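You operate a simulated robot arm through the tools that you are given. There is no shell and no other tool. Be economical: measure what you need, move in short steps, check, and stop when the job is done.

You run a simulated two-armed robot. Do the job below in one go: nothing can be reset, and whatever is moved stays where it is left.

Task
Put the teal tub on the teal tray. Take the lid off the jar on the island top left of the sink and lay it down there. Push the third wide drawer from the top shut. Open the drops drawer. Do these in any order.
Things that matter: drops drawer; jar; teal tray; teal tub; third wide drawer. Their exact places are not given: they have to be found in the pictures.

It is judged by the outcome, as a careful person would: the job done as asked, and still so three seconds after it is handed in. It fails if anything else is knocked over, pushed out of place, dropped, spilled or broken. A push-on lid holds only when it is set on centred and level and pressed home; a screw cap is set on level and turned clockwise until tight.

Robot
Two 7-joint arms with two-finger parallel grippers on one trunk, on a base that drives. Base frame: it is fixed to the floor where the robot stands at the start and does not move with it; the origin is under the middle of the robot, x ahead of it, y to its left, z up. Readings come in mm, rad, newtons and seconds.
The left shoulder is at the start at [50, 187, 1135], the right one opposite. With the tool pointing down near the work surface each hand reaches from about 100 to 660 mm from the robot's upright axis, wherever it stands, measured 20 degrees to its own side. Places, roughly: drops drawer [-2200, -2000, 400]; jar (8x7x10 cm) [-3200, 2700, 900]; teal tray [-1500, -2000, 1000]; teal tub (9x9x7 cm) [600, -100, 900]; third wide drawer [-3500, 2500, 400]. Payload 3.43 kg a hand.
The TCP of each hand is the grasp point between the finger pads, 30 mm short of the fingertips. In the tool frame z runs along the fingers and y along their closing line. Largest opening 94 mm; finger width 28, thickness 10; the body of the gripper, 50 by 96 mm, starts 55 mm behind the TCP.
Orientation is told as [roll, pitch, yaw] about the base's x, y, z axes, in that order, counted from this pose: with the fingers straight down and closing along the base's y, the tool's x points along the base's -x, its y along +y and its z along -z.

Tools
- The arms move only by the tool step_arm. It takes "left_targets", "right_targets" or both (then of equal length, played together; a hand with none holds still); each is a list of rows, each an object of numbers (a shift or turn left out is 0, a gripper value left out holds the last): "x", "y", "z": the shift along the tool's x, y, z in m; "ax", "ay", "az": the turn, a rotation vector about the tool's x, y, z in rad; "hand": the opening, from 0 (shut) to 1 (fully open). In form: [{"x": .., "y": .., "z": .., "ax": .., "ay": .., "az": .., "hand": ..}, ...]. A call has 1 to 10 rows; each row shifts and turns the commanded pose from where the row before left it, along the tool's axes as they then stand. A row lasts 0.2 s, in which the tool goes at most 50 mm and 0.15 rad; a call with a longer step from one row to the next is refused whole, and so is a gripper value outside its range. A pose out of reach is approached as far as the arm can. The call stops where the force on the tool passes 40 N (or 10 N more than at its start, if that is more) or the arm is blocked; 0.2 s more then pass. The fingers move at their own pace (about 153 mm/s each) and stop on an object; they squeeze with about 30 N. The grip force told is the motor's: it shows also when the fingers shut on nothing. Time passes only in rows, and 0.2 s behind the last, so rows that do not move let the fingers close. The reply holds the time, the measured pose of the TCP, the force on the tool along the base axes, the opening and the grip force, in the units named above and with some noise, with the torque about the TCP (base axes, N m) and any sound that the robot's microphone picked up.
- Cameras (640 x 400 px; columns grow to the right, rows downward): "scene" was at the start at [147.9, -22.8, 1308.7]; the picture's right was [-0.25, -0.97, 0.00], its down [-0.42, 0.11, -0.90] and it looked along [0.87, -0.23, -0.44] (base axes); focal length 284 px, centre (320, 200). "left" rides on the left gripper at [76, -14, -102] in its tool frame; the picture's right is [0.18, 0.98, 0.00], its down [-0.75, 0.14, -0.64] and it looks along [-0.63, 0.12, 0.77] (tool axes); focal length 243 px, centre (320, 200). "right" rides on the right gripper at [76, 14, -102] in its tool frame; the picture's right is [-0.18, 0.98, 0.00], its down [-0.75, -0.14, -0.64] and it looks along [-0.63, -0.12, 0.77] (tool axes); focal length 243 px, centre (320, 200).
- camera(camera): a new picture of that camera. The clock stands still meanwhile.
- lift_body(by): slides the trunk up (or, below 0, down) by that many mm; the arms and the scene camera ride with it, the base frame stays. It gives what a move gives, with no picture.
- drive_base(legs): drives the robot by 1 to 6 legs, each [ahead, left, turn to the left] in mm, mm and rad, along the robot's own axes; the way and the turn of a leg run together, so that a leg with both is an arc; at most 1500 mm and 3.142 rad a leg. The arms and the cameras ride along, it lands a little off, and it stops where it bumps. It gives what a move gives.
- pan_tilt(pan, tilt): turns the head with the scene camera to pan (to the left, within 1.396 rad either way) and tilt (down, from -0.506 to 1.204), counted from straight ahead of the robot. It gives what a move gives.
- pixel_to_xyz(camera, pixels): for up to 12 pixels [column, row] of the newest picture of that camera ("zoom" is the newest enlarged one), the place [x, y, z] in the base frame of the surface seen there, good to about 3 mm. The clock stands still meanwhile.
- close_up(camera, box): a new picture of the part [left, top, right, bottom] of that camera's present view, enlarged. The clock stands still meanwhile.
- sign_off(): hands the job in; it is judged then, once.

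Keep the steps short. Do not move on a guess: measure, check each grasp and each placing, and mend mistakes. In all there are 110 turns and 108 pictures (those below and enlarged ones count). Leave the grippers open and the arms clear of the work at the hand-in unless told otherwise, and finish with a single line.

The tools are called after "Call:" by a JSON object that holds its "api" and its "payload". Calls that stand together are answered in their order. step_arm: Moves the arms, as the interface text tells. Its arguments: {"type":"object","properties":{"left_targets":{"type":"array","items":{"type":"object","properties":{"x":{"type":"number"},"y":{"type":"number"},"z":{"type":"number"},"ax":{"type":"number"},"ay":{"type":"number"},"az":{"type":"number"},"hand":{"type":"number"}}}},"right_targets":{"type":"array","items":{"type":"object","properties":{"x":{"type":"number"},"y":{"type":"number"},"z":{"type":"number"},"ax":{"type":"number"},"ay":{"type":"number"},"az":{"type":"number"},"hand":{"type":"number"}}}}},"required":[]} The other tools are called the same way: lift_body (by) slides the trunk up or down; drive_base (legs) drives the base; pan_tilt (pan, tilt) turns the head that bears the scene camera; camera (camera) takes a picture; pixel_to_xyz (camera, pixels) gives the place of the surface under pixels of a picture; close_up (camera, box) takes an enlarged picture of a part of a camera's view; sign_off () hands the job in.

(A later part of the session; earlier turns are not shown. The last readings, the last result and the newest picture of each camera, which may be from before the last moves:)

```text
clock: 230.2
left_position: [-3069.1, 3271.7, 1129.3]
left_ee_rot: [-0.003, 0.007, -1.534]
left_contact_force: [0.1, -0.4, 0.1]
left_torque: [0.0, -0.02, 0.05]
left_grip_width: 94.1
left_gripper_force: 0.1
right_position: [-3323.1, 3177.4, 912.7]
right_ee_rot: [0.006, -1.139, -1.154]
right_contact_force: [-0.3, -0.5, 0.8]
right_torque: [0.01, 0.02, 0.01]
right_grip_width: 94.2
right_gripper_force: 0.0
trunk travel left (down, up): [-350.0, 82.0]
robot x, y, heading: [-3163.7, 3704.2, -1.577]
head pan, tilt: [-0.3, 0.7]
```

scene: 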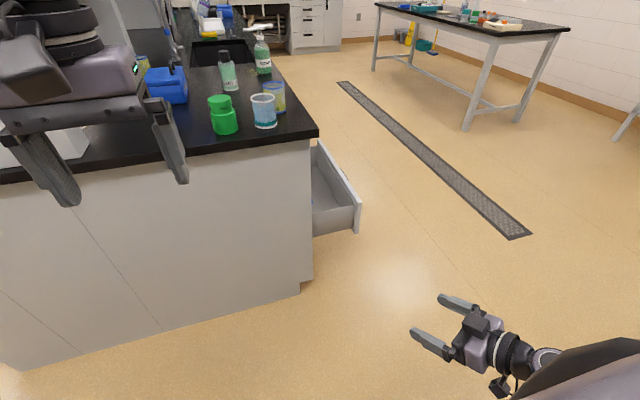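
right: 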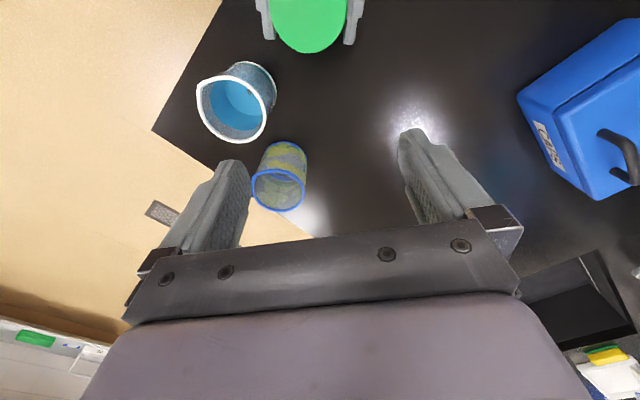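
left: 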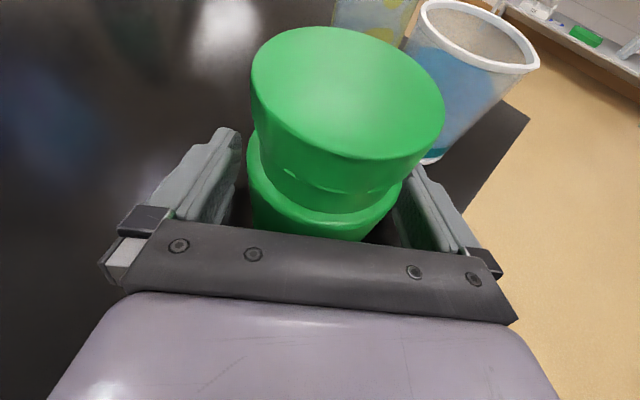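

The right hand reaches the wanted pose at (523 ahead, 160 right). I'll retract it 200 mm along its axis, raise the trunk 20 and drive so the jar comes into line, staying a bit short. Then I'll look and measure the jar and beaker.

Call:
{"api": "step_arm", "payload": {"right_targets": [{"z": -0.04}, {"z": -0.04}, {"z": -0.04}, {"z": -0.04}, {"z": -0.04, "hand": 0.92}, {}]}}

Call:
{"api": "lift_body", "payload": {"by": 20}}

Call:
{"api": "drive_base", "payload": {"legs": [[0, 166, 0], [430, 0, 0]]}}

Call:
{"api": "pan_tilt", "payload": {"pan": -0.3, "tilt": 0.75}}

Call:
{"api": "camera", "payload": {"camera": "scene"}}

```text
clock: 231.6
left_position: [-3070.4, 3271.8, 1129.2]
left_ee_rot: [-0.005, 0.006, -1.533]
left_contact_force: [0.3, -0.5, 0.7]
left_torque: [-0.04, 0.02, -0.01]
left_grip_width: 94.0
left_gripper_force: 0.0
right_position: [-3410.3, 3297.2, 980.6]
right_ee_rot: [0.009, -1.137, -1.154]
right_contact_force: [-0.2, 0.5, -1.1]
right_torque: [0.01, 0.01, -0.02]
right_grip_width: 86.2
right_gripper_force: 0.0
right hand out of reach, approached as far as the arm can: row 4, 5
trunk travel left (down, up): [-350.0, 82.0]
robot x, y, heading: [-3162.7, 3696.5, -1.578]
head pan, tilt: [-0.3, 0.7]
```

```text
clock: 232.3
left_position: [-3070.1, 3272.9, 1150.7]
left_ee_rot: [-0.005, 0.007, -1.535]
left_contact_force: [-0.4, 0.3, 0.4]
left_torque: [0.0, 0.0, 0.02]
left_grip_width: 93.8
left_gripper_force: 0.1
right_position: [-3410.7, 3297.7, 1000.4]
right_ee_rot: [0.009, -1.138, -1.156]
right_contact_force: [0.5, 0.0, 0.4]
right_torque: [0.0, -0.01, -0.02]
right_grip_width: 86.5
right_gripper_force: 0.0
trunk travel left (down, up): [-370.0, 62.0]
robot x, y, heading: [-3160.6, 3696.2, -1.571]
head pan, tilt: [-0.3, 0.7]
```

```text
clock: 236.7
left_position: [-2893.7, 2832.5, 1149.3]
left_ee_rot: [-0.006, 0.007, -1.522]
left_contact_force: [0.1, -0.9, 0.2]
left_torque: [0.02, -0.01, -0.02]
left_grip_width: 94.0
left_gripper_force: 0.1
right_position: [-3236.8, 2853.0, 1000.1]
right_ee_rot: [0.008, -1.138, -1.143]
right_contact_force: [-0.5, -0.2, -0.1]
right_torque: [0.01, -0.03, 0.0]
right_grip_width: 86.9
right_gripper_force: 0.1
trunk travel left (down, up): [-370.0, 62.0]
robot x, y, heading: [-2996.2, 3257.9, -1.563]
head pan, tilt: [-0.3, 0.7]
```

```text
clock: 237.3
left_position: [-2895.2, 2832.8, 1148.3]
left_ee_rot: [-0.007, 0.005, -1.522]
left_contact_force: [-0.2, -0.4, 0.6]
left_torque: [0.01, -0.02, 0.0]
left_grip_width: 94.0
left_gripper_force: 0.0
right_position: [-3235.7, 2854.1, 1000.6]
right_ee_rot: [0.007, -1.141, -1.144]
right_contact_force: [-0.7, 0.2, -0.2]
right_torque: [-0.04, 0.01, 0.0]
right_grip_width: 86.4
right_gripper_force: 0.1
trunk travel left (down, up): [-370.0, 62.0]
robot x, y, heading: [-2993.6, 3257.3, -1.564]
head pan, tilt: [-0.3, 0.75]
```

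```text
33 pictures are left
```

scene: 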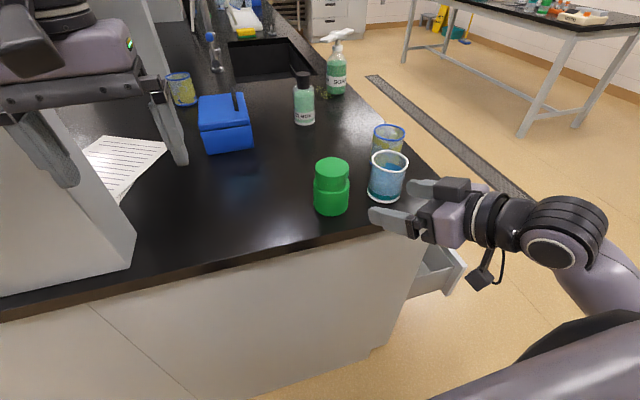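

I'll measure the jar and the beaker again from here.

Call:
{"api": "close_up", "payload": {"camera": "scene", "box": [296, 130, 440, 220]}}

Call:
{"api": "pixel_to_xyz", "payload": {"camera": "scene", "pixels": [[331, 163], [316, 167], [347, 166], [331, 176], [331, 205], [315, 195], [348, 193], [372, 161], [407, 162], [388, 174], [386, 197], [388, 152]]}}

```text
4.44 times, centred on (368, 175) of scene
```

zoom: 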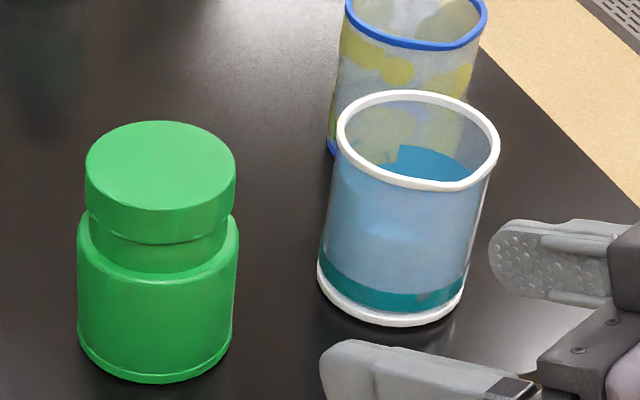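

```text
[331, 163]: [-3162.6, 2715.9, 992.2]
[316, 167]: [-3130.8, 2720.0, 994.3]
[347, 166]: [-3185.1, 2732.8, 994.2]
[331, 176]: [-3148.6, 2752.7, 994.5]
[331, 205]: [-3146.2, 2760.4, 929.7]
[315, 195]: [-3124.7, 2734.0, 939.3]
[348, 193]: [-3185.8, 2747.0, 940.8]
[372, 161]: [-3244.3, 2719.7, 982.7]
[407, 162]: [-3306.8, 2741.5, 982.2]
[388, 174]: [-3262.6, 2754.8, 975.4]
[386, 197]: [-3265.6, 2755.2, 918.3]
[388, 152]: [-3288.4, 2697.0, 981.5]
```

The beaker is centred at (-3276,2730), radius 34, and the jar at (-3159,2725). I'll shift the hand 35 mm to its left, away from the beaker, then drive 45 ahead so it lies on its approach line.

Call:
{"api": "step_arm", "payload": {"right_targets": [{"y": 0.018}, {"y": 0.017}, {}]}}

Call:
{"api": "drive_base", "payload": {"legs": [[45, 0, 0]]}}

Call:
{"api": "camera", "payload": {"camera": "right"}}

```text
clock: 238.1
left_position: [-2895.5, 2832.9, 1149.7]
left_ee_rot: [-0.007, 0.007, -1.521]
left_contact_force: [-0.1, 0.1, 0.2]
left_torque: [0.01, -0.02, 0.0]
left_grip_width: 93.9
left_gripper_force: 0.0
right_position: [-3208.4, 2849.4, 992.7]
right_ee_rot: [0.011, -1.14, -1.142]
right_contact_force: [0.5, 0.3, -0.4]
right_torque: [0.0, 0.0, 0.01]
right_grip_width: 86.5
right_gripper_force: 0.2
right hand out of reach, approached as far as the arm can: row 1, 2
trunk travel left (down, up): [-370.0, 62.0]
robot x, y, heading: [-2995.8, 3257.5, -1.567]
head pan, tilt: [-0.3, 0.75]
```

```text
clock: 239.0
left_position: [-2894.5, 2786.3, 1148.3]
left_ee_rot: [-0.004, 0.007, -1.523]
left_contact_force: [0.3, -0.4, 0.9]
left_torque: [0.01, 0.03, -0.01]
left_grip_width: 94.2
left_gripper_force: 0.0
right_position: [-3207.4, 2804.2, 993.1]
right_ee_rot: [0.008, -1.136, -1.144]
right_contact_force: [-1.2, -0.2, -0.9]
right_torque: [0.05, 0.02, -0.01]
right_grip_width: 86.6
right_gripper_force: 0.0
trunk travel left (down, up): [-370.0, 62.0]
robot x, y, heading: [-2996.1, 3211.6, -1.564]
head pan, tilt: [-0.3, 0.75]
```

```text
31 pictures are left
```

right: 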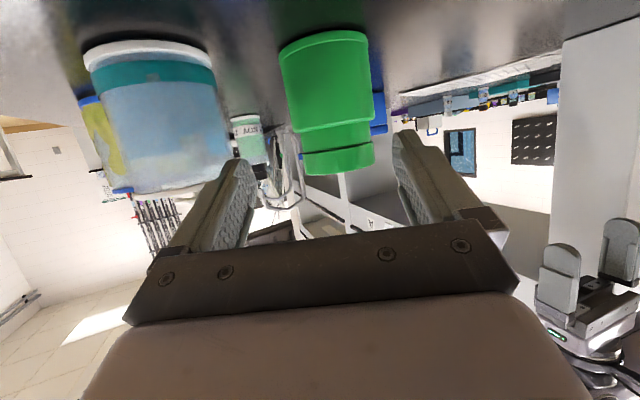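

The jar is centred between the jaws in the (upside-down) right view. I'll advance half-way with the small corrections and check.

Call:
{"api": "step_arm", "payload": {"right_targets": [{"y": 0.006, "x": 0.007, "z": 0.015}, {"y": 0.005, "x": 0.007, "z": 0.02}, {"z": 0.02}, {}]}}

```text
clock: 240.0
left_position: [-2893.6, 2788.0, 1148.3]
left_ee_rot: [-0.004, 0.007, -1.523]
left_contact_force: [-0.5, 0.4, -0.2]
left_torque: [0.02, 0.0, 0.01]
left_grip_width: 93.9
left_gripper_force: 0.1
right_position: [-3178.1, 2768.7, 958.1]
right_ee_rot: [0.008, -1.139, -1.142]
right_contact_force: [0.1, 0.0, -0.8]
right_torque: [0.0, 0.01, -0.01]
right_grip_width: 86.5
right_gripper_force: 0.0
trunk travel left (down, up): [-370.0, 62.0]
robot x, y, heading: [-2995.7, 3212.0, -1.563]
head pan, tilt: [-0.3, 0.75]
```

It's on line. I'll advance the remaining 53 mm and look.

Call:
{"api": "step_arm", "payload": {"right_targets": [{"z": 0.018}, {"z": 0.018}, {"z": 0.017}, {}]}}

Call:
{"api": "close_up", "payload": {"camera": "scene", "box": [276, 110, 452, 220]}}

```text
clock: 241.0
left_position: [-2895.6, 2787.2, 1150.7]
left_ee_rot: [-0.003, 0.007, -1.521]
left_contact_force: [0.5, 0.9, 0.5]
left_torque: [-0.01, -0.01, -0.02]
left_grip_width: 94.0
left_gripper_force: 0.0
right_position: [-3159.7, 2724.2, 933.1]
right_ee_rot: [0.008, -1.14, -1.141]
right_contact_force: [0.0, 0.4, 0.1]
right_torque: [0.03, 0.02, 0.02]
right_grip_width: 86.6
right_gripper_force: 0.1
trunk travel left (down, up): [-370.0, 62.0]
robot x, y, heading: [-2992.3, 3215.6, -1.564]
head pan, tilt: [-0.3, 0.75]
```

```text
3.64 times, centred on (364, 165) of scene
```

zoom: 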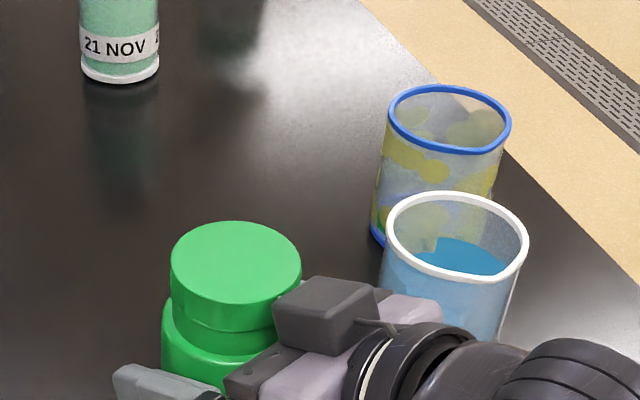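

The jaws straddle the jar without touching the beaker. I'll close the right hand on the body.

Call:
{"api": "step_arm", "payload": {"right_targets": [{"hand": 0}, {}, {}, {}]}}

Call:
{"api": "close_up", "payload": {"camera": "scene", "box": [276, 130, 420, 220]}}

Call:
{"api": "pixel_to_xyz", "payload": {"camera": "zoom", "pixels": [[200, 150], [160, 130], [240, 210], [150, 190], [275, 150], [360, 110], [300, 210], [370, 150], [290, 120], [250, 270], [345, 200]]}}

```text
clock: 242.0
left_position: [-2894.6, 2787.7, 1149.2]
left_ee_rot: [-0.005, 0.005, -1.52]
left_contact_force: [0.5, 0.4, 0.1]
left_torque: [0.0, 0.0, -0.01]
left_grip_width: 93.9
left_gripper_force: 0.1
right_position: [-3160.1, 2724.5, 933.6]
right_ee_rot: [0.009, -1.139, -1.143]
right_contact_force: [0.0, 0.1, -0.1]
right_torque: [-0.03, 0.0, -0.03]
right_grip_width: 71.9
right_gripper_force: 30.2
trunk travel left (down, up): [-370.0, 62.0]
robot x, y, heading: [-2992.9, 3216.4, -1.563]
head pan, tilt: [-0.3, 0.75]
```

```text
4.44 times, centred on (348, 175) of scene
```

zoom: 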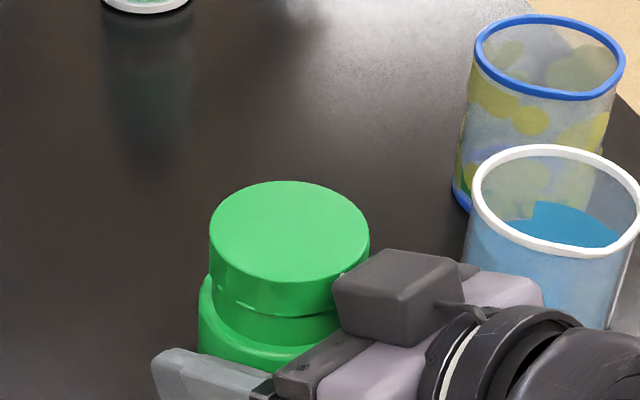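

```text
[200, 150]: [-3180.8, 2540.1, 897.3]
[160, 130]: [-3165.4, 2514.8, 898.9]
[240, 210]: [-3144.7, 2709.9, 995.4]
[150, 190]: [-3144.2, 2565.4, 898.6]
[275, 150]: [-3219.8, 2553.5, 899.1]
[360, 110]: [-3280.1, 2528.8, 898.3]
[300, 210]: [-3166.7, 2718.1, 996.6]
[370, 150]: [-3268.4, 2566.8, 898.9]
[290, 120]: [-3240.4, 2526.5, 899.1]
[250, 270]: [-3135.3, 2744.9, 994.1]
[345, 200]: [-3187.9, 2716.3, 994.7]
```

Call:
{"api": "pixel_to_xyz", "payload": {"camera": "zoom", "pixels": [[400, 265], [342, 290], [375, 252], [455, 268], [385, 320], [300, 370], [262, 230], [290, 262]]}}

```text
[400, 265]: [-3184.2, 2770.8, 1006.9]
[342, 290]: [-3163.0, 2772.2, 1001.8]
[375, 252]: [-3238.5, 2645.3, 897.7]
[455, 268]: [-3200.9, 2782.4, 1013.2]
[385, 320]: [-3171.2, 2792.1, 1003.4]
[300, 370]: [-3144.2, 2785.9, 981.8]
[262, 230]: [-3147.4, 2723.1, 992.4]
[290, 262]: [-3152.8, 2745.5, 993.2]
```

The right hand holds the body (71.9 mm). Its bracket is behind the lid at z≤1013, clear of the left fingers if they close along x. I'll bring the left hand above the lid.

Call:
{"api": "step_arm", "payload": {"left_targets": [{"y": -0.0381, "x": -0.007, "hand": 1}, {"y": -0.0381, "x": -0.007}, {"y": -0.0381, "x": -0.007}, {"y": -0.0381, "x": -0.007}, {"y": -0.0381, "x": -0.007}, {"y": -0.0381, "x": -0.007}, {"y": -0.0381, "x": -0.007}, {"z": 0.035}, {"z": 0.03}, {}]}}

Call:
{"api": "camera", "payload": {"camera": "left"}}

```text
clock: 244.2
left_position: [-3088.9, 2740.3, 1082.4]
left_ee_rot: [-0.006, 0.006, -1.525]
left_contact_force: [-1.4, -0.4, 0.5]
left_torque: [-0.01, 0.0, 0.01]
left_grip_width: 93.7
left_gripper_force: 0.1
left hand out of reach, approached as far as the arm can: row 6, 7
right_position: [-3159.1, 2723.7, 933.9]
right_ee_rot: [0.007, -1.141, -1.143]
right_contact_force: [-0.3, 0.3, -0.7]
right_torque: [-0.03, 0.01, 0.03]
right_grip_width: 71.9
right_gripper_force: 30.2
trunk travel left (down, up): [-370.0, 62.0]
robot x, y, heading: [-2995.9, 3211.2, -1.568]
head pan, tilt: [-0.3, 0.75]
```

```text
28 pictures are left
```

left: 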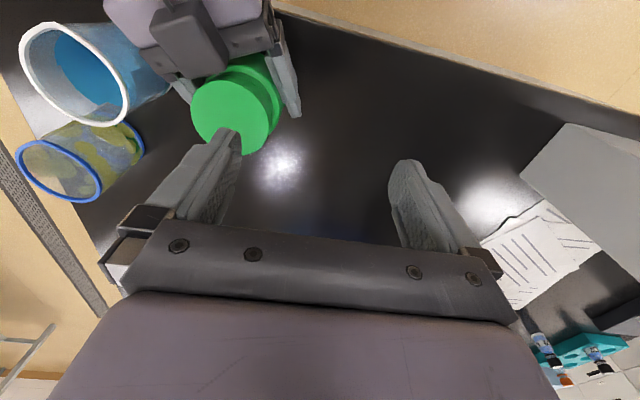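

It fell short while high. Now it's lower, I'll try again sideways at z≈1035.

Call:
{"api": "step_arm", "payload": {"left_targets": [{"z": 0.025}, {"y": -0.02, "z": 0.01}, {"y": -0.025, "x": -0.005, "z": 0.008}, {"y": -0.025, "x": -0.006}, {}]}}

```text
clock: 245.6
left_position: [-3096.5, 2725.7, 1052.3]
left_ee_rot: [-0.024, 0.003, -1.464]
left_contact_force: [0.5, -0.1, 0.0]
left_torque: [-0.03, 0.01, 0.03]
left_grip_width: 94.0
left_gripper_force: 0.1
left hand out of reach, approached as far as the arm can: row 3, 4
right_position: [-3159.2, 2724.9, 934.3]
right_ee_rot: [0.01, -1.14, -1.143]
right_contact_force: [0.0, -0.8, 0.3]
right_torque: [0.0, 0.03, 0.01]
right_grip_width: 72.1
right_gripper_force: 30.0
trunk travel left (down, up): [-370.0, 62.0]
robot x, y, heading: [-2993.3, 3214.7, -1.565]
head pan, tilt: [-0.3, 0.75]
stopped in row 5 (left hand): the arm was blocked; the commanded pose is now the measured one
```

The left hand is 63 mm short. The right hand can bring the jar to it instead: I'll lift the jar about 8 mm and move it left about 62 mm, away from the beaker.

Call:
{"api": "step_arm", "payload": {"right_targets": [{"x": -0.007, "z": -0.003}, {}, {"y": 0.014, "z": 0.006, "x": -0.0027}, {"y": 0.014, "z": 0.006, "x": -0.0027}, {"y": 0.014, "z": 0.006, "x": -0.0027}, {"y": 0.0145, "z": 0.005, "x": -0.0026}, {}]}}

Call:
{"api": "camera", "payload": {"camera": "left"}}

```text
clock: 247.2
left_position: [-3095.3, 2726.0, 1052.6]
left_ee_rot: [-0.022, 0.004, -1.466]
left_contact_force: [-0.3, -0.7, 1.1]
left_torque: [-0.01, 0.01, 0.0]
left_grip_width: 93.8
left_gripper_force: 0.1
right_position: [-3099.3, 2722.1, 942.1]
right_ee_rot: [0.008, -1.137, -1.142]
right_contact_force: [0.2, 0.2, -2.4]
right_torque: [0.0, 0.02, 0.01]
right_grip_width: 72.1
right_gripper_force: 29.8
trunk travel left (down, up): [-370.0, 62.0]
robot x, y, heading: [-2988.6, 3214.1, -1.565]
head pan, tilt: [-0.3, 0.75]
```

```text
27 pictures are left
```

left: 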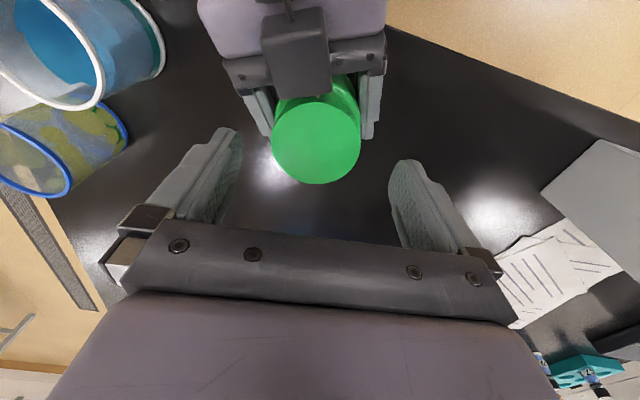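

The jar is now under the left hand. I'll set it back down on the top, still held, and lower the left hand to the lid.

Call:
{"api": "step_arm", "payload": {"right_targets": [{"x": 0.004, "z": 0.0015}, {"x": 0.004, "z": 0.0015}, {}, {}, {}, {}], "left_targets": [{}, {}, {"z": 0.02}, {"z": 0.02, "x": -0.002, "y": -0.002}, {"z": 0.011}, {}]}}

Call:
{"api": "camera", "payload": {"camera": "left"}}

```text
clock: 248.6
left_position: [-3100.1, 2725.2, 999.6]
left_ee_rot: [-0.022, 0.002, -1.467]
left_contact_force: [-0.7, 0.2, 1.1]
left_torque: [-0.01, 0.0, -0.02]
left_grip_width: 93.8
left_gripper_force: 0.1
right_position: [-3098.4, 2725.5, 934.7]
right_ee_rot: [0.006, -1.141, -1.142]
right_contact_force: [-0.9, -0.8, 4.5]
right_torque: [-0.02, 0.16, -0.01]
right_grip_width: 71.7
right_gripper_force: 29.7
trunk travel left (down, up): [-370.0, 62.0]
robot x, y, heading: [-2994.9, 3214.5, -1.56]
head pan, tilt: [-0.3, 0.75]
```

```text
26 pictures are left
```

left: 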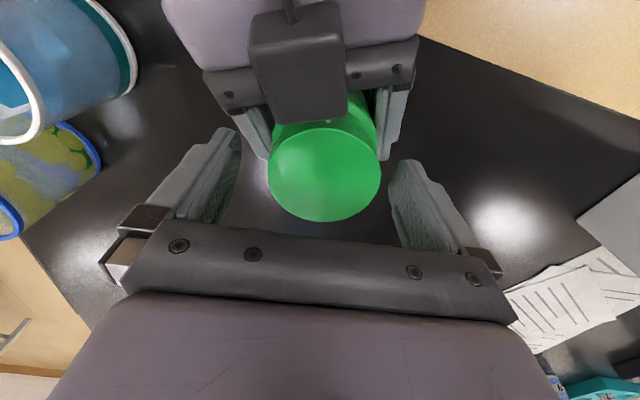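

It's aligned. I'll close on the lid, then try a small anticlockwise turn and watch the torque.

Call:
{"api": "step_arm", "payload": {"left_targets": [{"hand": 0}, {}, {}, {}, {"az": -0.08}, {"az": -0.08}, {"az": -0.08}, {}]}}

Call:
{"api": "camera", "payload": {"camera": "left"}}

```text
clock: 250.4
left_position: [-3099.3, 2725.3, 1001.5]
left_ee_rot: [-0.019, 0.003, -1.227]
left_contact_force: [17.5, -9.7, -3.5]
left_torque: [-0.29, -0.64, 0.02]
left_grip_width: 59.9
left_gripper_force: 30.1
right_position: [-3097.8, 2724.4, 933.7]
right_ee_rot: [0.005, -1.139, -1.141]
right_contact_force: [-19.0, 7.9, 8.9]
right_torque: [-0.33, -0.34, 0.0]
right_grip_width: 72.1
right_gripper_force: 30.5
trunk travel left (down, up): [-370.0, 62.0]
robot x, y, heading: [-2996.3, 3215.6, -1.564]
head pan, tilt: [-0.3, 0.75]
```

```text
25 pictures are left
```

left: 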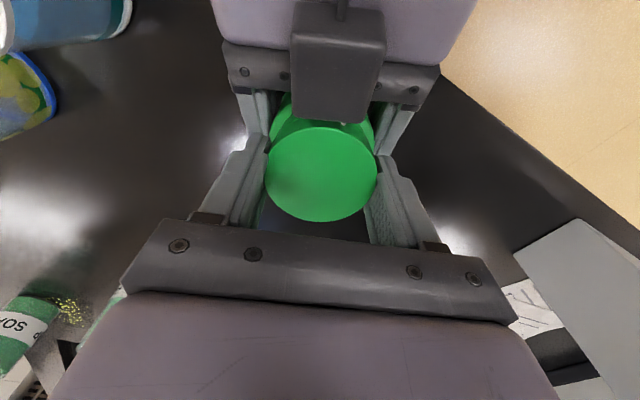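

There's almost no torque about the vertical, so it isn't a tight screw thread. I'll try a gentle straight pull of a few mm.

Call:
{"api": "step_arm", "payload": {"left_targets": [{"z": -0.002}, {"z": -0.002}, {"z": -0.002}, {}]}}

Call:
{"api": "close_up", "payload": {"camera": "scene", "box": [260, 130, 420, 230]}}

```text
clock: 251.4
left_position: [-3098.9, 2724.9, 1005.2]
left_ee_rot: [-0.017, 0.005, -1.229]
left_contact_force: [13.1, -8.8, -24.3]
left_torque: [-0.38, -0.64, 0.05]
left_grip_width: 60.0
left_gripper_force: 30.2
right_position: [-3096.7, 2724.5, 935.5]
right_ee_rot: [0.009, -1.148, -1.14]
right_contact_force: [-12.9, 8.5, 23.8]
right_torque: [-0.17, -0.21, 0.0]
right_grip_width: 71.7
right_gripper_force: 29.7
trunk travel left (down, up): [-370.0, 62.0]
robot x, y, heading: [-2993.9, 3213.3, -1.562]
head pan, tilt: [-0.3, 0.75]
```

```text
4.00 times, centred on (340, 180) of scene
```

zoom: 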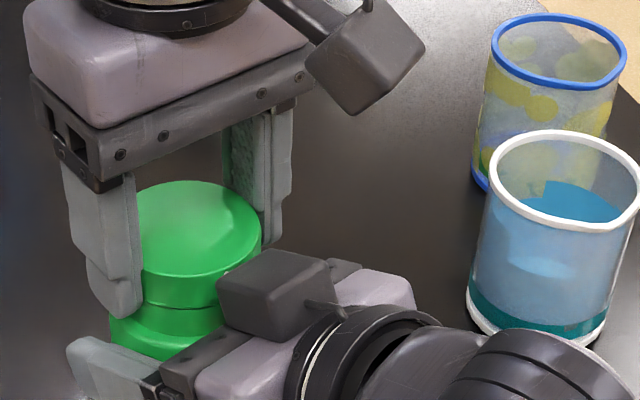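

It holds against 24 N, so it's probably threaded but turns easily. I'll ease the pull off and turn further anticlockwise.

Call:
{"api": "step_arm", "payload": {"left_targets": [{"z": 0.002}, {"z": 0.002}, {"az": -0.1}, {"az": -0.1}, {"az": -0.1}, {"az": -0.1}, {"az": -0.1}, {}]}}

Call:
{"api": "close_up", "payload": {"camera": "scene", "box": [260, 130, 420, 230]}}

```text
clock: 253.2
left_position: [-3099.4, 2726.1, 1003.2]
left_ee_rot: [-0.012, 0.019, -0.73]
left_contact_force: [11.6, 4.2, -9.0]
left_torque: [0.0, -0.32, 0.01]
left_grip_width: 60.0
left_gripper_force: 30.0
right_position: [-3098.9, 2724.8, 934.2]
right_ee_rot: [0.007, -1.14, -1.143]
right_contact_force: [-12.4, -5.0, 12.0]
right_torque: [0.31, -0.36, -0.01]
right_grip_width: 71.8
right_gripper_force: 29.9
trunk travel left (down, up): [-370.0, 62.0]
robot x, y, heading: [-2996.5, 3217.5, -1.565]
head pan, tilt: [-0.3, 0.75]
```

```text
4.00 times, centred on (340, 180) of scene
```

zoom: 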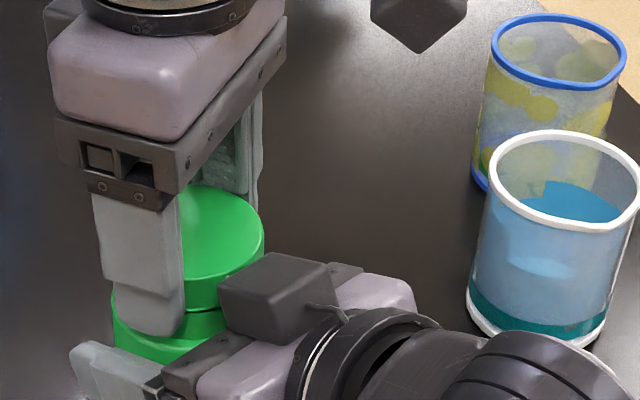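

Still no torque. I'll pull up a bit harder, in small steps; it stops at 40 N.

Call:
{"api": "step_arm", "payload": {"left_targets": [{"z": -0.002}, {"z": -0.002}, {"z": -0.002}, {"z": -0.002}, {}]}}

Call:
{"api": "close_up", "payload": {"camera": "scene", "box": [260, 130, 420, 230]}}

```text
clock: 254.4
left_position: [-3098.4, 2726.0, 1006.6]
left_ee_rot: [-0.01, 0.017, -0.729]
left_contact_force: [8.5, 0.2, -28.0]
left_torque: [-0.16, -0.34, 0.05]
left_grip_width: 60.0
left_gripper_force: 30.3
right_position: [-3098.7, 2723.7, 936.7]
right_ee_rot: [0.01, -1.151, -1.14]
right_contact_force: [-8.9, 1.6, 27.9]
right_torque: [0.1, -0.26, -0.01]
right_grip_width: 72.2
right_gripper_force: 29.9
trunk travel left (down, up): [-370.0, 62.0]
robot x, y, heading: [-2989.6, 3208.9, -1.567]
head pan, tilt: [-0.3, 0.75]
```

```text
4.00 times, centred on (340, 180) of scene
```

zoom: 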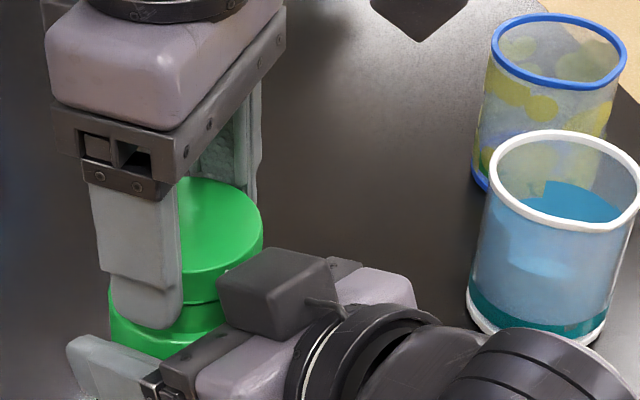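

28 N isn't enough yet. The grip isn't slipping, so I'll pull on.

Call:
{"api": "step_arm", "payload": {"left_targets": [{"z": -0.002}, {"z": -0.002}, {"z": -0.002}, {"z": -0.002}, {"z": -0.002}, {}]}}

Call:
{"api": "close_up", "payload": {"camera": "scene", "box": [260, 130, 420, 230]}}

```text
clock: 255.8
left_position: [-3098.7, 2725.7, 1017.4]
left_ee_rot: [-0.007, 0.023, -0.728]
left_contact_force: [1.1, 5.6, -27.6]
left_torque: [0.3, 0.08, 0.0]
left_grip_width: 59.8
left_gripper_force: 30.1
right_position: [-3096.6, 2724.5, 937.3]
right_ee_rot: [0.009, -1.154, -1.142]
right_contact_force: [-0.7, -5.6, 27.4]
right_torque: [0.23, -0.13, -0.03]
right_grip_width: 72.0
right_gripper_force: 30.1
trunk travel left (down, up): [-370.0, 62.0]
robot x, y, heading: [-2993.9, 3213.1, -1.56]
head pan, tilt: [-0.3, 0.75]
```

```text
4.00 times, centred on (340, 180) of scene
```

zoom: 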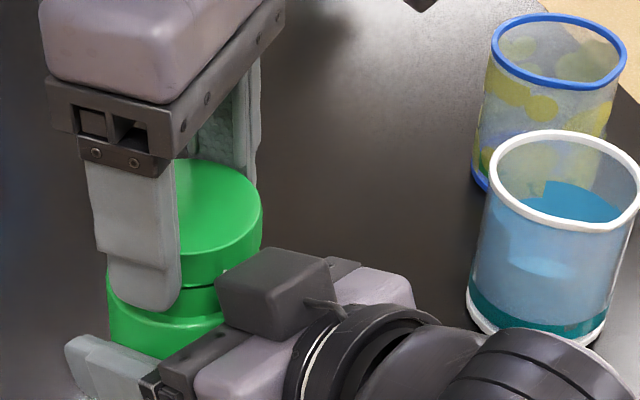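

At about 27 N the jar slips up through the right fingers with the lid still on, so it must be unscrewed. I'll lower it back onto the top, then do anticlockwise strokes with regrasps.

Call:
{"api": "step_arm", "payload": {"left_targets": [{"z": 0.004}, {"z": 0.004}, {"z": 0.004}, {"z": 0.003}, {}]}}

Call:
{"api": "step_arm", "payload": {"left_targets": [{"hand": 0.78}, {}, {"az": 0.15}, {"az": 0.15}, {"az": 0.15}, {"az": 0.15}, {"az": 0.12}, {"hand": 0}, {}, {}]}}

Call:
{"api": "camera", "payload": {"camera": "left"}}

Call:
{"api": "step_arm", "payload": {"left_targets": [{"az": -0.15}, {"az": -0.15}, {"az": -0.15}, {"az": -0.15}, {"az": -0.12}, {}]}}

```text
clock: 257.0
left_position: [-3099.0, 2725.1, 1007.0]
left_ee_rot: [-0.015, 0.015, -0.733]
left_contact_force: [8.2, 14.7, 18.1]
left_torque: [0.86, 0.05, -0.01]
left_grip_width: 59.9
left_gripper_force: 29.9
right_position: [-3098.5, 2726.0, 927.7]
right_ee_rot: [0.009, -1.122, -1.145]
right_contact_force: [-8.2, -14.9, -18.4]
right_torque: [0.32, -0.65, 0.0]
right_grip_width: 72.0
right_gripper_force: 30.2
trunk travel left (down, up): [-370.0, 62.0]
robot x, y, heading: [-2995.6, 3214.2, -1.562]
head pan, tilt: [-0.3, 0.75]
```

```text
clock: 259.2
left_position: [-3098.5, 2725.0, 1006.4]
left_ee_rot: [-0.024, 0.003, -1.45]
left_contact_force: [8.8, 4.2, 0.8]
left_torque: [-0.17, 0.37, 0.01]
left_grip_width: 63.3
left_gripper_force: 29.8
right_position: [-3098.3, 2724.0, 933.9]
right_ee_rot: [0.012, -1.137, -1.148]
right_contact_force: [-8.5, -4.7, -1.3]
right_torque: [0.5, -1.08, 0.01]
right_grip_width: 71.8
right_gripper_force: 30.0
trunk travel left (down, up): [-370.0, 62.0]
robot x, y, heading: [-2994.8, 3215.1, -1.567]
head pan, tilt: [-0.3, 0.75]
```

```text
20 pictures are left
```

left: 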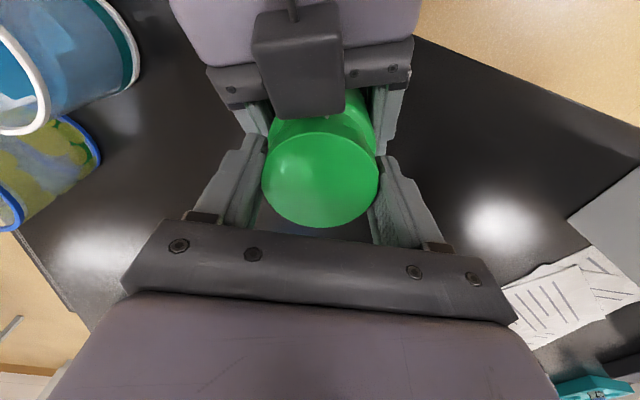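

```text
clock: 260.6
left_position: [-3099.8, 2725.0, 1005.9]
left_ee_rot: [-0.013, 0.016, -0.726]
left_contact_force: [15.8, 0.0, 7.3]
left_torque: [-0.6, -0.03, -0.04]
left_grip_width: 62.6
left_gripper_force: 30.2
right_position: [-3098.2, 2724.6, 932.8]
right_ee_rot: [0.009, -1.139, -1.143]
right_contact_force: [-15.7, -0.6, -7.2]
right_torque: [0.66, -1.1, 0.03]
right_grip_width: 72.3
right_gripper_force: 30.3
trunk travel left (down, up): [-370.0, 62.0]
robot x, y, heading: [-2989.6, 3211.7, -1.565]
head pan, tilt: [-0.3, 0.75]
```

The turn feels free and the grip is fine. I'll do two more strokes.

Call:
{"api": "step_arm", "payload": {"left_targets": [{"hand": 0.8}, {}, {"az": 0.15}, {"az": 0.15}, {"az": 0.15}, {"az": 0.15}, {"az": 0.12}, {"hand": 0}, {}, {}]}}

Call:
{"api": "step_arm", "payload": {"left_targets": [{"az": -0.15}, {"az": -0.15}, {"az": -0.15}, {"az": -0.15}, {"az": -0.12}, {}]}}

Call:
{"api": "step_arm", "payload": {"left_targets": [{"hand": 0.8}, {}, {"az": 0.15}, {"az": 0.15}, {"az": 0.15}, {"az": 0.15}, {"az": 0.12}, {"hand": 0}, {}, {}]}}

Call:
{"api": "step_arm", "payload": {"left_targets": [{"az": -0.15}, {"az": -0.15}, {"az": -0.15}, {"az": -0.15}, {"az": -0.12}, {}]}}

Call:
{"api": "close_up", "payload": {"camera": "scene", "box": [260, 130, 420, 230]}}

```text
clock: 262.8
left_position: [-3098.6, 2725.0, 1006.9]
left_ee_rot: [-0.022, 0.003, -1.448]
left_contact_force: [2.7, 0.8, -2.2]
left_torque: [0.0, -0.06, 0.02]
left_grip_width: 63.8
left_gripper_force: 30.1
right_position: [-3098.7, 2724.7, 933.6]
right_ee_rot: [0.007, -1.139, -1.142]
right_contact_force: [-2.6, -1.0, 1.1]
right_torque: [0.06, -0.1, -0.01]
right_grip_width: 71.9
right_gripper_force: 29.6
trunk travel left (down, up): [-370.0, 62.0]
robot x, y, heading: [-2996.5, 3212.4, -1.565]
head pan, tilt: [-0.3, 0.75]
```

```text
clock: 264.2
left_position: [-3099.9, 2724.3, 1006.5]
left_ee_rot: [-0.013, 0.014, -0.727]
left_contact_force: [10.8, -7.0, -0.1]
left_torque: [-0.41, -0.31, -0.01]
left_grip_width: 63.6
left_gripper_force: 30.1
right_position: [-3099.6, 2725.4, 932.3]
right_ee_rot: [0.01, -1.139, -1.143]
right_contact_force: [-9.6, 8.4, -0.6]
right_torque: [-0.1, -0.4, -0.01]
right_grip_width: 72.0
right_gripper_force: 29.8
trunk travel left (down, up): [-370.0, 62.0]
robot x, y, heading: [-2994.0, 3211.8, -1.567]
head pan, tilt: [-0.3, 0.75]
```

```text
clock: 266.4
left_position: [-3099.6, 2724.5, 1006.8]
left_ee_rot: [-0.022, 0.004, -1.449]
left_contact_force: [0.2, 0.9, 0.5]
left_torque: [0.0, 0.0, -0.03]
left_grip_width: 64.1
left_gripper_force: 29.7
right_position: [-3098.6, 2724.9, 932.9]
right_ee_rot: [0.008, -1.138, -1.143]
right_contact_force: [-0.9, -0.1, -1.0]
right_torque: [0.01, -0.04, 0.0]
right_grip_width: 72.1
right_gripper_force: 30.1
trunk travel left (down, up): [-370.0, 62.0]
robot x, y, heading: [-2991.2, 3215.0, -1.561]
head pan, tilt: [-0.3, 0.75]
```

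```text
clock: 267.8
left_position: [-3099.1, 2724.6, 1007.7]
left_ee_rot: [-0.011, 0.018, -0.726]
left_contact_force: [6.4, 3.7, 2.7]
left_torque: [-0.02, -0.17, -0.01]
left_grip_width: 63.9
left_gripper_force: 30.2
right_position: [-3098.3, 2725.5, 932.5]
right_ee_rot: [0.009, -1.14, -1.146]
right_contact_force: [-6.7, -3.1, -2.7]
right_torque: [0.24, -0.26, 0.0]
right_grip_width: 71.7
right_gripper_force: 30.1
trunk travel left (down, up): [-370.0, 62.0]
robot x, y, heading: [-2991.7, 3214.9, -1.566]
head pan, tilt: [-0.3, 0.75]
```

```text
4.00 times, centred on (340, 180) of scene
```

zoom: 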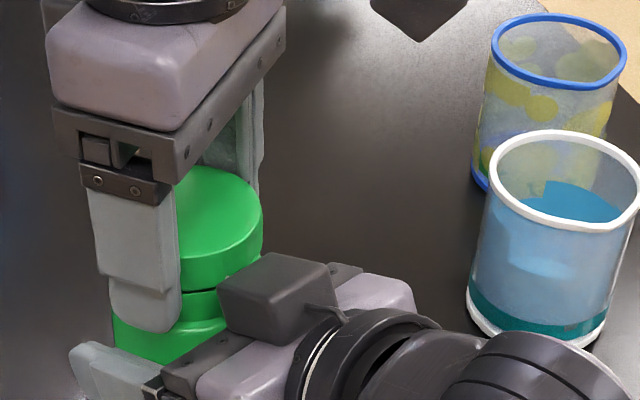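

The lid looks higher relative to the fingers, so it's climbing. I'll measure its top and the body.

Call:
{"api": "pixel_to_xyz", "payload": {"camera": "zoom", "pixels": [[220, 200], [225, 230], [210, 180], [222, 262], [200, 305], [150, 350], [205, 328]]}}

Call:
{"api": "step_arm", "payload": {"left_targets": [{"hand": 0.8}, {}, {"az": 0.15}, {"az": 0.15}, {"az": 0.15}, {"az": 0.15}, {"az": 0.12}, {"hand": 0}, {}, {}]}}

Call:
{"api": "step_arm", "payload": {"left_targets": [{"az": -0.15}, {"az": -0.15}, {"az": -0.15}, {"az": -0.15}, {"az": -0.12}, {}]}}

Call:
{"api": "step_arm", "payload": {"left_targets": [{"hand": 0.8}, {}, {"az": 0.15}, {"az": 0.15}, {"az": 0.15}, {"az": 0.15}, {"az": 0.12}, {"hand": 0}, {}, {}]}}

Call:
{"api": "step_arm", "payload": {"left_targets": [{"az": -0.15}, {"az": -0.15}, {"az": -0.15}, {"az": -0.15}, {"az": -0.12}, {}]}}

Call:
{"api": "close_up", "payload": {"camera": "scene", "box": [260, 130, 420, 230]}}

Call:
{"api": "pixel_to_xyz", "payload": {"camera": "zoom", "pixels": [[220, 200], [225, 230], [210, 180], [222, 262], [200, 305], [150, 350], [205, 328]]}}

```text
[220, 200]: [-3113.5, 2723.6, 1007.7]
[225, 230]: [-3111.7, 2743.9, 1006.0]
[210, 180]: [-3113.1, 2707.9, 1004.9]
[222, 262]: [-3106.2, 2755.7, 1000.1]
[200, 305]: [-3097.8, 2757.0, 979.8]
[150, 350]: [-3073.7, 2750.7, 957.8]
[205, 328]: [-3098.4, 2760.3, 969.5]
```

```text
clock: 270.0
left_position: [-3099.5, 2726.2, 1006.8]
left_ee_rot: [-0.021, 0.006, -1.453]
left_contact_force: [4.4, 6.5, 0.0]
left_torque: [0.08, -0.17, -0.05]
left_grip_width: 64.5
left_gripper_force: 29.9
right_position: [-3099.0, 2724.0, 933.3]
right_ee_rot: [0.006, -1.139, -1.142]
right_contact_force: [-3.2, -5.7, 0.0]
right_torque: [0.4, -0.21, 0.03]
right_grip_width: 71.9
right_gripper_force: 30.1
trunk travel left (down, up): [-370.0, 62.0]
robot x, y, heading: [-2990.9, 3218.4, -1.569]
head pan, tilt: [-0.3, 0.75]
```

```text
clock: 271.4
left_position: [-3099.4, 2724.6, 1005.9]
left_ee_rot: [-0.015, 0.016, -0.728]
left_contact_force: [7.1, 4.7, 2.5]
left_torque: [0.23, -0.6, 0.03]
left_grip_width: 64.4
left_gripper_force: 30.1
right_position: [-3099.0, 2724.7, 933.9]
right_ee_rot: [0.01, -1.139, -1.146]
right_contact_force: [-7.6, -5.5, -2.8]
right_torque: [0.1, 0.1, 0.01]
right_grip_width: 71.9
right_gripper_force: 29.7
trunk travel left (down, up): [-370.0, 62.0]
robot x, y, heading: [-2990.4, 3214.5, -1.559]
head pan, tilt: [-0.3, 0.75]
```

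```text
clock: 273.6
left_position: [-3098.9, 2724.9, 1005.9]
left_ee_rot: [-0.02, 0.002, -1.451]
left_contact_force: [7.5, 1.3, 0.2]
left_torque: [0.02, -0.11, 0.0]
left_grip_width: 65.0
left_gripper_force: 29.8
right_position: [-3098.9, 2723.6, 932.8]
right_ee_rot: [0.008, -1.137, -1.144]
right_contact_force: [-6.8, -0.2, -0.7]
right_torque: [0.05, -0.31, -0.01]
right_grip_width: 72.0
right_gripper_force: 29.7
trunk travel left (down, up): [-370.0, 62.0]
robot x, y, heading: [-2993.1, 3212.4, -1.565]
head pan, tilt: [-0.3, 0.75]
```

```text
clock: 275.0
left_position: [-3100.5, 2724.8, 1005.8]
left_ee_rot: [-0.014, 0.019, -0.729]
left_contact_force: [9.2, 1.3, 0.7]
left_torque: [0.24, -0.67, -0.01]
left_grip_width: 64.7
left_gripper_force: 29.6
right_position: [-3098.2, 2724.4, 932.7]
right_ee_rot: [0.009, -1.14, -1.143]
right_contact_force: [-9.1, -1.2, -0.8]
right_torque: [-0.17, 0.03, 0.0]
right_grip_width: 71.8
right_gripper_force: 30.1
trunk travel left (down, up): [-370.0, 62.0]
robot x, y, heading: [-2993.8, 3212.8, -1.567]
head pan, tilt: [-0.3, 0.75]
```

```text
4.00 times, centred on (340, 180) of scene
```

zoom: 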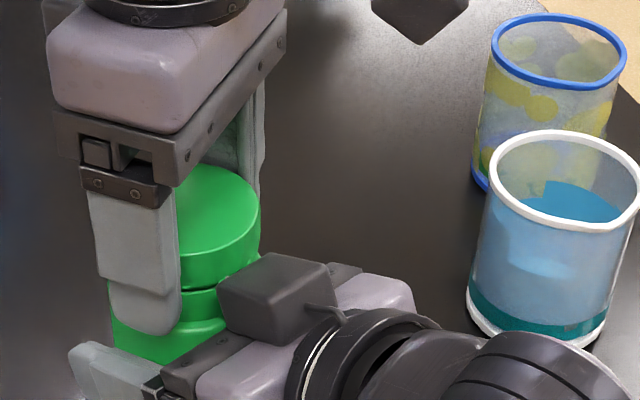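

```text
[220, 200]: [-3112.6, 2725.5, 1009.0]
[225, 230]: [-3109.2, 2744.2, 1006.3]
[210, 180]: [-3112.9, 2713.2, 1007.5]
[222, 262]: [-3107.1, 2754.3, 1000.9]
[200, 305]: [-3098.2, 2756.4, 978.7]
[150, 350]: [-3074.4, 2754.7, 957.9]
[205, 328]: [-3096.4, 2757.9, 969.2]
```

The lid has climbed a millimetre or two, consistent with a thread. I'll do several more strokes in one go, then test.

Call:
{"api": "step_arm", "payload": {"left_targets": [{"hand": 0.82}, {}, {"az": 0.15}, {"az": 0.15}, {"az": 0.15}, {"az": 0.15}, {"az": 0.12}, {"hand": 0}, {}, {}]}}

Call:
{"api": "step_arm", "payload": {"left_targets": [{"az": -0.15}, {"az": -0.15}, {"az": -0.15}, {"az": -0.15}, {"az": -0.15}, {}]}}

Call:
{"api": "step_arm", "payload": {"left_targets": [{"hand": 0.82}, {}, {"az": 0.15}, {"az": 0.15}, {"az": 0.15}, {"az": 0.15}, {"az": 0.15}, {"hand": 0}, {}, {}]}}

Call:
{"api": "step_arm", "payload": {"left_targets": [{"az": -0.15}, {"az": -0.15}, {"az": -0.15}, {"az": -0.15}, {"az": -0.15}, {}]}}

Call:
{"api": "step_arm", "payload": {"left_targets": [{"hand": 0.82}, {}, {"az": 0.15}, {"az": 0.15}, {"az": 0.15}, {"az": 0.15}, {"az": 0.15}, {"hand": 0}, {}, {}]}}

Call:
{"api": "step_arm", "payload": {"left_targets": [{"az": -0.15}, {"az": -0.15}, {"az": -0.15}, {"az": -0.15}, {"az": -0.15}, {}]}}

Call:
{"api": "step_arm", "payload": {"left_targets": [{"z": -0.002}, {"z": -0.002}, {"z": -0.002}, {}]}}

```text
clock: 277.2
left_position: [-3099.3, 2725.2, 1006.5]
left_ee_rot: [-0.02, 0.002, -1.45]
left_contact_force: [10.2, 1.8, 0.0]
left_torque: [0.06, -0.18, -0.04]
left_grip_width: 64.7
left_gripper_force: 29.8
right_position: [-3099.3, 2725.2, 933.3]
right_ee_rot: [0.007, -1.138, -1.143]
right_contact_force: [-9.8, -1.4, -0.8]
right_torque: [0.13, -0.55, 0.0]
right_grip_width: 71.6
right_gripper_force: 30.1
trunk travel left (down, up): [-370.0, 62.0]
robot x, y, heading: [-2990.1, 3212.0, -1.565]
head pan, tilt: [-0.3, 0.75]
```

```text
clock: 278.6
left_position: [-3099.7, 2725.4, 1006.7]
left_ee_rot: [-0.012, 0.017, -0.697]
left_contact_force: [7.3, -1.2, -0.3]
left_torque: [0.01, -0.01, -0.05]
left_grip_width: 64.8
left_gripper_force: 30.4
right_position: [-3097.8, 2725.7, 933.5]
right_ee_rot: [0.01, -1.14, -1.144]
right_contact_force: [-6.6, 1.3, -0.2]
right_torque: [-0.08, -0.46, 0.05]
right_grip_width: 71.8
right_gripper_force: 29.8
trunk travel left (down, up): [-370.0, 62.0]
robot x, y, heading: [-2995.2, 3211.6, -1.561]
head pan, tilt: [-0.3, 0.75]
```

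```text
clock: 280.8
left_position: [-3100.2, 2725.4, 1007.8]
left_ee_rot: [-0.021, 0.003, -1.45]
left_contact_force: [1.6, 0.5, 0.6]
left_torque: [0.02, -0.03, 0.01]
left_grip_width: 64.4
left_gripper_force: 29.6
right_position: [-3099.3, 2723.5, 933.0]
right_ee_rot: [0.009, -1.137, -1.144]
right_contact_force: [-2.1, -1.3, -1.2]
right_torque: [0.06, -0.06, -0.02]
right_grip_width: 71.9
right_gripper_force: 29.6
trunk travel left (down, up): [-370.0, 62.0]
robot x, y, heading: [-2994.9, 3215.8, -1.564]
head pan, tilt: [-0.3, 0.75]
```

```text
clock: 282.2
left_position: [-3098.2, 2724.6, 1005.9]
left_ee_rot: [-0.015, 0.016, -0.697]
left_contact_force: [2.7, -0.4, 5.5]
left_torque: [0.04, -0.16, -0.02]
left_grip_width: 64.1
left_gripper_force: 30.1
right_position: [-3097.2, 2724.1, 931.9]
right_ee_rot: [0.008, -1.138, -1.144]
right_contact_force: [-1.9, -0.3, -6.3]
right_torque: [-0.05, 0.0, 0.03]
right_grip_width: 71.8
right_gripper_force: 30.5
trunk travel left (down, up): [-370.0, 62.0]
robot x, y, heading: [-2992.3, 3210.9, -1.564]
head pan, tilt: [-0.3, 0.75]
```

```text
clock: 284.4
left_position: [-3099.6, 2726.8, 1005.5]
left_ee_rot: [-0.021, 0.004, -1.453]
left_contact_force: [4.1, 2.5, -0.3]
left_torque: [0.04, -0.08, -0.01]
left_grip_width: 63.6
left_gripper_force: 29.7
right_position: [-3098.8, 2724.9, 933.2]
right_ee_rot: [0.008, -1.138, -1.143]
right_contact_force: [-3.9, -1.8, -1.2]
right_torque: [0.12, -0.19, 0.0]
right_grip_width: 71.9
right_gripper_force: 29.9
trunk travel left (down, up): [-370.0, 62.0]
robot x, y, heading: [-2995.0, 3213.6, -1.563]
head pan, tilt: [-0.3, 0.75]
```

```text
clock: 285.8
left_position: [-3100.2, 2726.0, 1005.7]
left_ee_rot: [-0.014, 0.018, -0.699]
left_contact_force: [2.4, -3.4, 5.7]
left_torque: [0.02, -0.19, -0.08]
left_grip_width: 63.4
left_gripper_force: 30.1
right_position: [-3098.0, 2723.3, 931.1]
right_ee_rot: [0.008, -1.139, -1.144]
right_contact_force: [-3.7, 2.8, -7.0]
right_torque: [-0.24, -0.02, 0.1]
right_grip_width: 72.2
right_gripper_force: 30.3
trunk travel left (down, up): [-370.0, 62.0]
robot x, y, heading: [-2994.6, 3211.6, -1.568]
head pan, tilt: [-0.3, 0.75]
```

```text
clock: 286.8
left_position: [-3098.3, 2724.6, 1012.3]
left_ee_rot: [-0.012, 0.017, -0.7]
left_contact_force: [-0.3, 0.3, -0.7]
left_torque: [0.01, 0.0, -0.01]
left_grip_width: 63.4
left_gripper_force: 29.7
right_position: [-3097.0, 2725.5, 934.5]
right_ee_rot: [0.01, -1.14, -1.142]
right_contact_force: [0.3, -0.7, 0.2]
right_torque: [0.04, -0.01, 0.0]
right_grip_width: 71.8
right_gripper_force: 29.6
trunk travel left (down, up): [-370.0, 62.0]
robot x, y, heading: [-2993.1, 3211.8, -1.562]
head pan, tilt: [-0.3, 0.75]
```

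Now it rises 6 mm with no force, so the lid is free. I'll lift it slowly another 50 mm and look.

Call:
{"api": "step_arm", "payload": {"left_targets": [{"z": -0.01}, {"z": -0.015}, {"z": -0.02}, {"z": -0.01}, {}]}}

Call:
{"api": "close_up", "payload": {"camera": "scene", "box": [220, 80, 420, 230]}}

```text
clock: 288.0
left_position: [-3084.4, 2716.5, 1062.7]
left_ee_rot: [-0.007, 0.027, -0.669]
left_contact_force: [-1.0, 0.6, -0.5]
left_torque: [-0.01, -0.01, 0.0]
left_grip_width: 63.4
left_gripper_force: 29.7
right_position: [-3097.9, 2724.0, 932.9]
right_ee_rot: [0.009, -1.138, -1.143]
right_contact_force: [0.4, -0.3, 0.2]
right_torque: [-0.02, 0.03, 0.03]
right_grip_width: 72.0
right_gripper_force: 30.4
trunk travel left (down, up): [-370.0, 62.0]
robot x, y, heading: [-2994.2, 3214.6, -1.561]
head pan, tilt: [-0.3, 0.75]
```

```text
2.67 times, centred on (320, 155) of scene
```

zoom: 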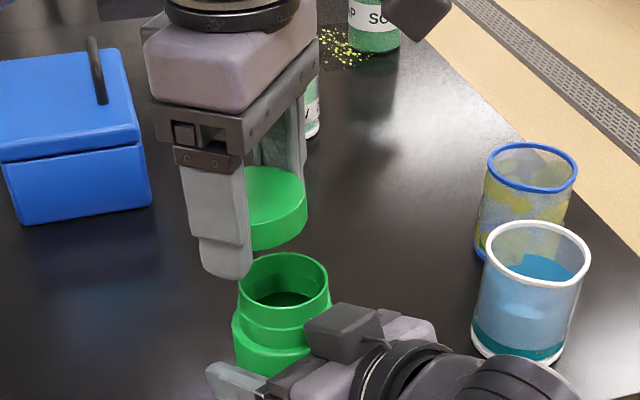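

The lid is off and the jar is open. I'll carry the lid about 100 mm to the left, over free counter, and check the place.

Call:
{"api": "step_arm", "payload": {"left_targets": [{"y": 0.0176, "x": -0.0286}, {"y": 0.0176, "x": -0.0286}, {"y": 0.0176, "x": -0.0286}, {}, {"z": 0.03}, {"z": 0.03}, {}]}}

Call:
{"api": "pan_tilt", "payload": {"pan": -0.05, "tilt": 0.75}}

Call:
{"api": "camera", "payload": {"camera": "scene"}}

```text
clock: 289.6
left_position: [-2997.3, 2710.0, 1003.4]
left_ee_rot: [-0.012, 0.018, -0.702]
left_contact_force: [0.1, -0.3, 0.8]
left_torque: [-0.03, 0.0, 0.0]
left_grip_width: 63.3
left_gripper_force: 29.7
right_position: [-3098.3, 2725.1, 933.5]
right_ee_rot: [0.01, -1.14, -1.143]
right_contact_force: [0.3, 0.4, -0.3]
right_torque: [-0.03, -0.01, 0.0]
right_grip_width: 72.0
right_gripper_force: 30.5
trunk travel left (down, up): [-370.0, 62.0]
robot x, y, heading: [-2991.9, 3211.8, -1.562]
head pan, tilt: [-0.3, 0.75]
```

```text
clock: 290.4
left_position: [-2998.1, 2710.5, 1003.7]
left_ee_rot: [-0.014, 0.018, -0.701]
left_contact_force: [0.1, -0.1, -1.1]
left_torque: [-0.03, 0.0, 0.02]
left_grip_width: 63.2
left_gripper_force: 30.1
right_position: [-3098.0, 2724.1, 932.2]
right_ee_rot: [0.011, -1.14, -1.143]
right_contact_force: [0.2, -1.2, -0.1]
right_torque: [0.02, 0.01, -0.03]
right_grip_width: 72.0
right_gripper_force: 30.7
trunk travel left (down, up): [-370.0, 62.0]
robot x, y, heading: [-2989.8, 3213.3, -1.56]
head pan, tilt: [-0.051, 0.75]
```

```text
16 pictures are left
```

scene: 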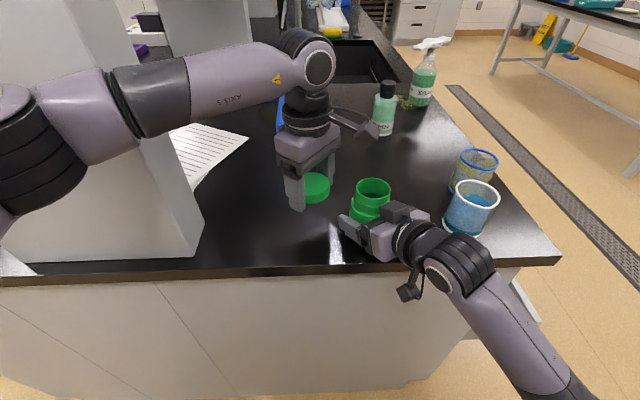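

The spot is free. I'll lower the lid until the fingertips are just above the top. At the same time I'll ease the jar down onto the top with the right hand.

Call:
{"api": "step_arm", "payload": {"left_targets": [{"z": 0.025}, {"z": 0.025}, {"z": 0.015}, {"z": 0.005}, {"z": 0.002}, {}], "right_targets": [{"x": 0.0018, "z": 0.0008}, {"x": 0.0018, "z": 0.0008}, {"x": 0.0018, "z": 0.0008}, {}, {}, {}]}}

```text
clock: 291.8
left_position: [-3002.3, 2711.4, 933.3]
left_ee_rot: [-0.013, 0.016, -0.703]
left_contact_force: [0.4, 0.2, 0.2]
left_torque: [-0.02, -0.01, -0.02]
left_grip_width: 63.5
left_gripper_force: 29.9
right_position: [-3098.7, 2724.3, 928.0]
right_ee_rot: [0.009, -1.14, -1.142]
right_contact_force: [0.0, -0.1, -0.9]
right_torque: [-0.02, -0.02, -0.01]
right_grip_width: 71.7
right_gripper_force: 30.4
trunk travel left (down, up): [-370.0, 62.0]
robot x, y, heading: [-2995.5, 3213.9, -1.559]
head pan, tilt: [-0.051, 0.75]
```

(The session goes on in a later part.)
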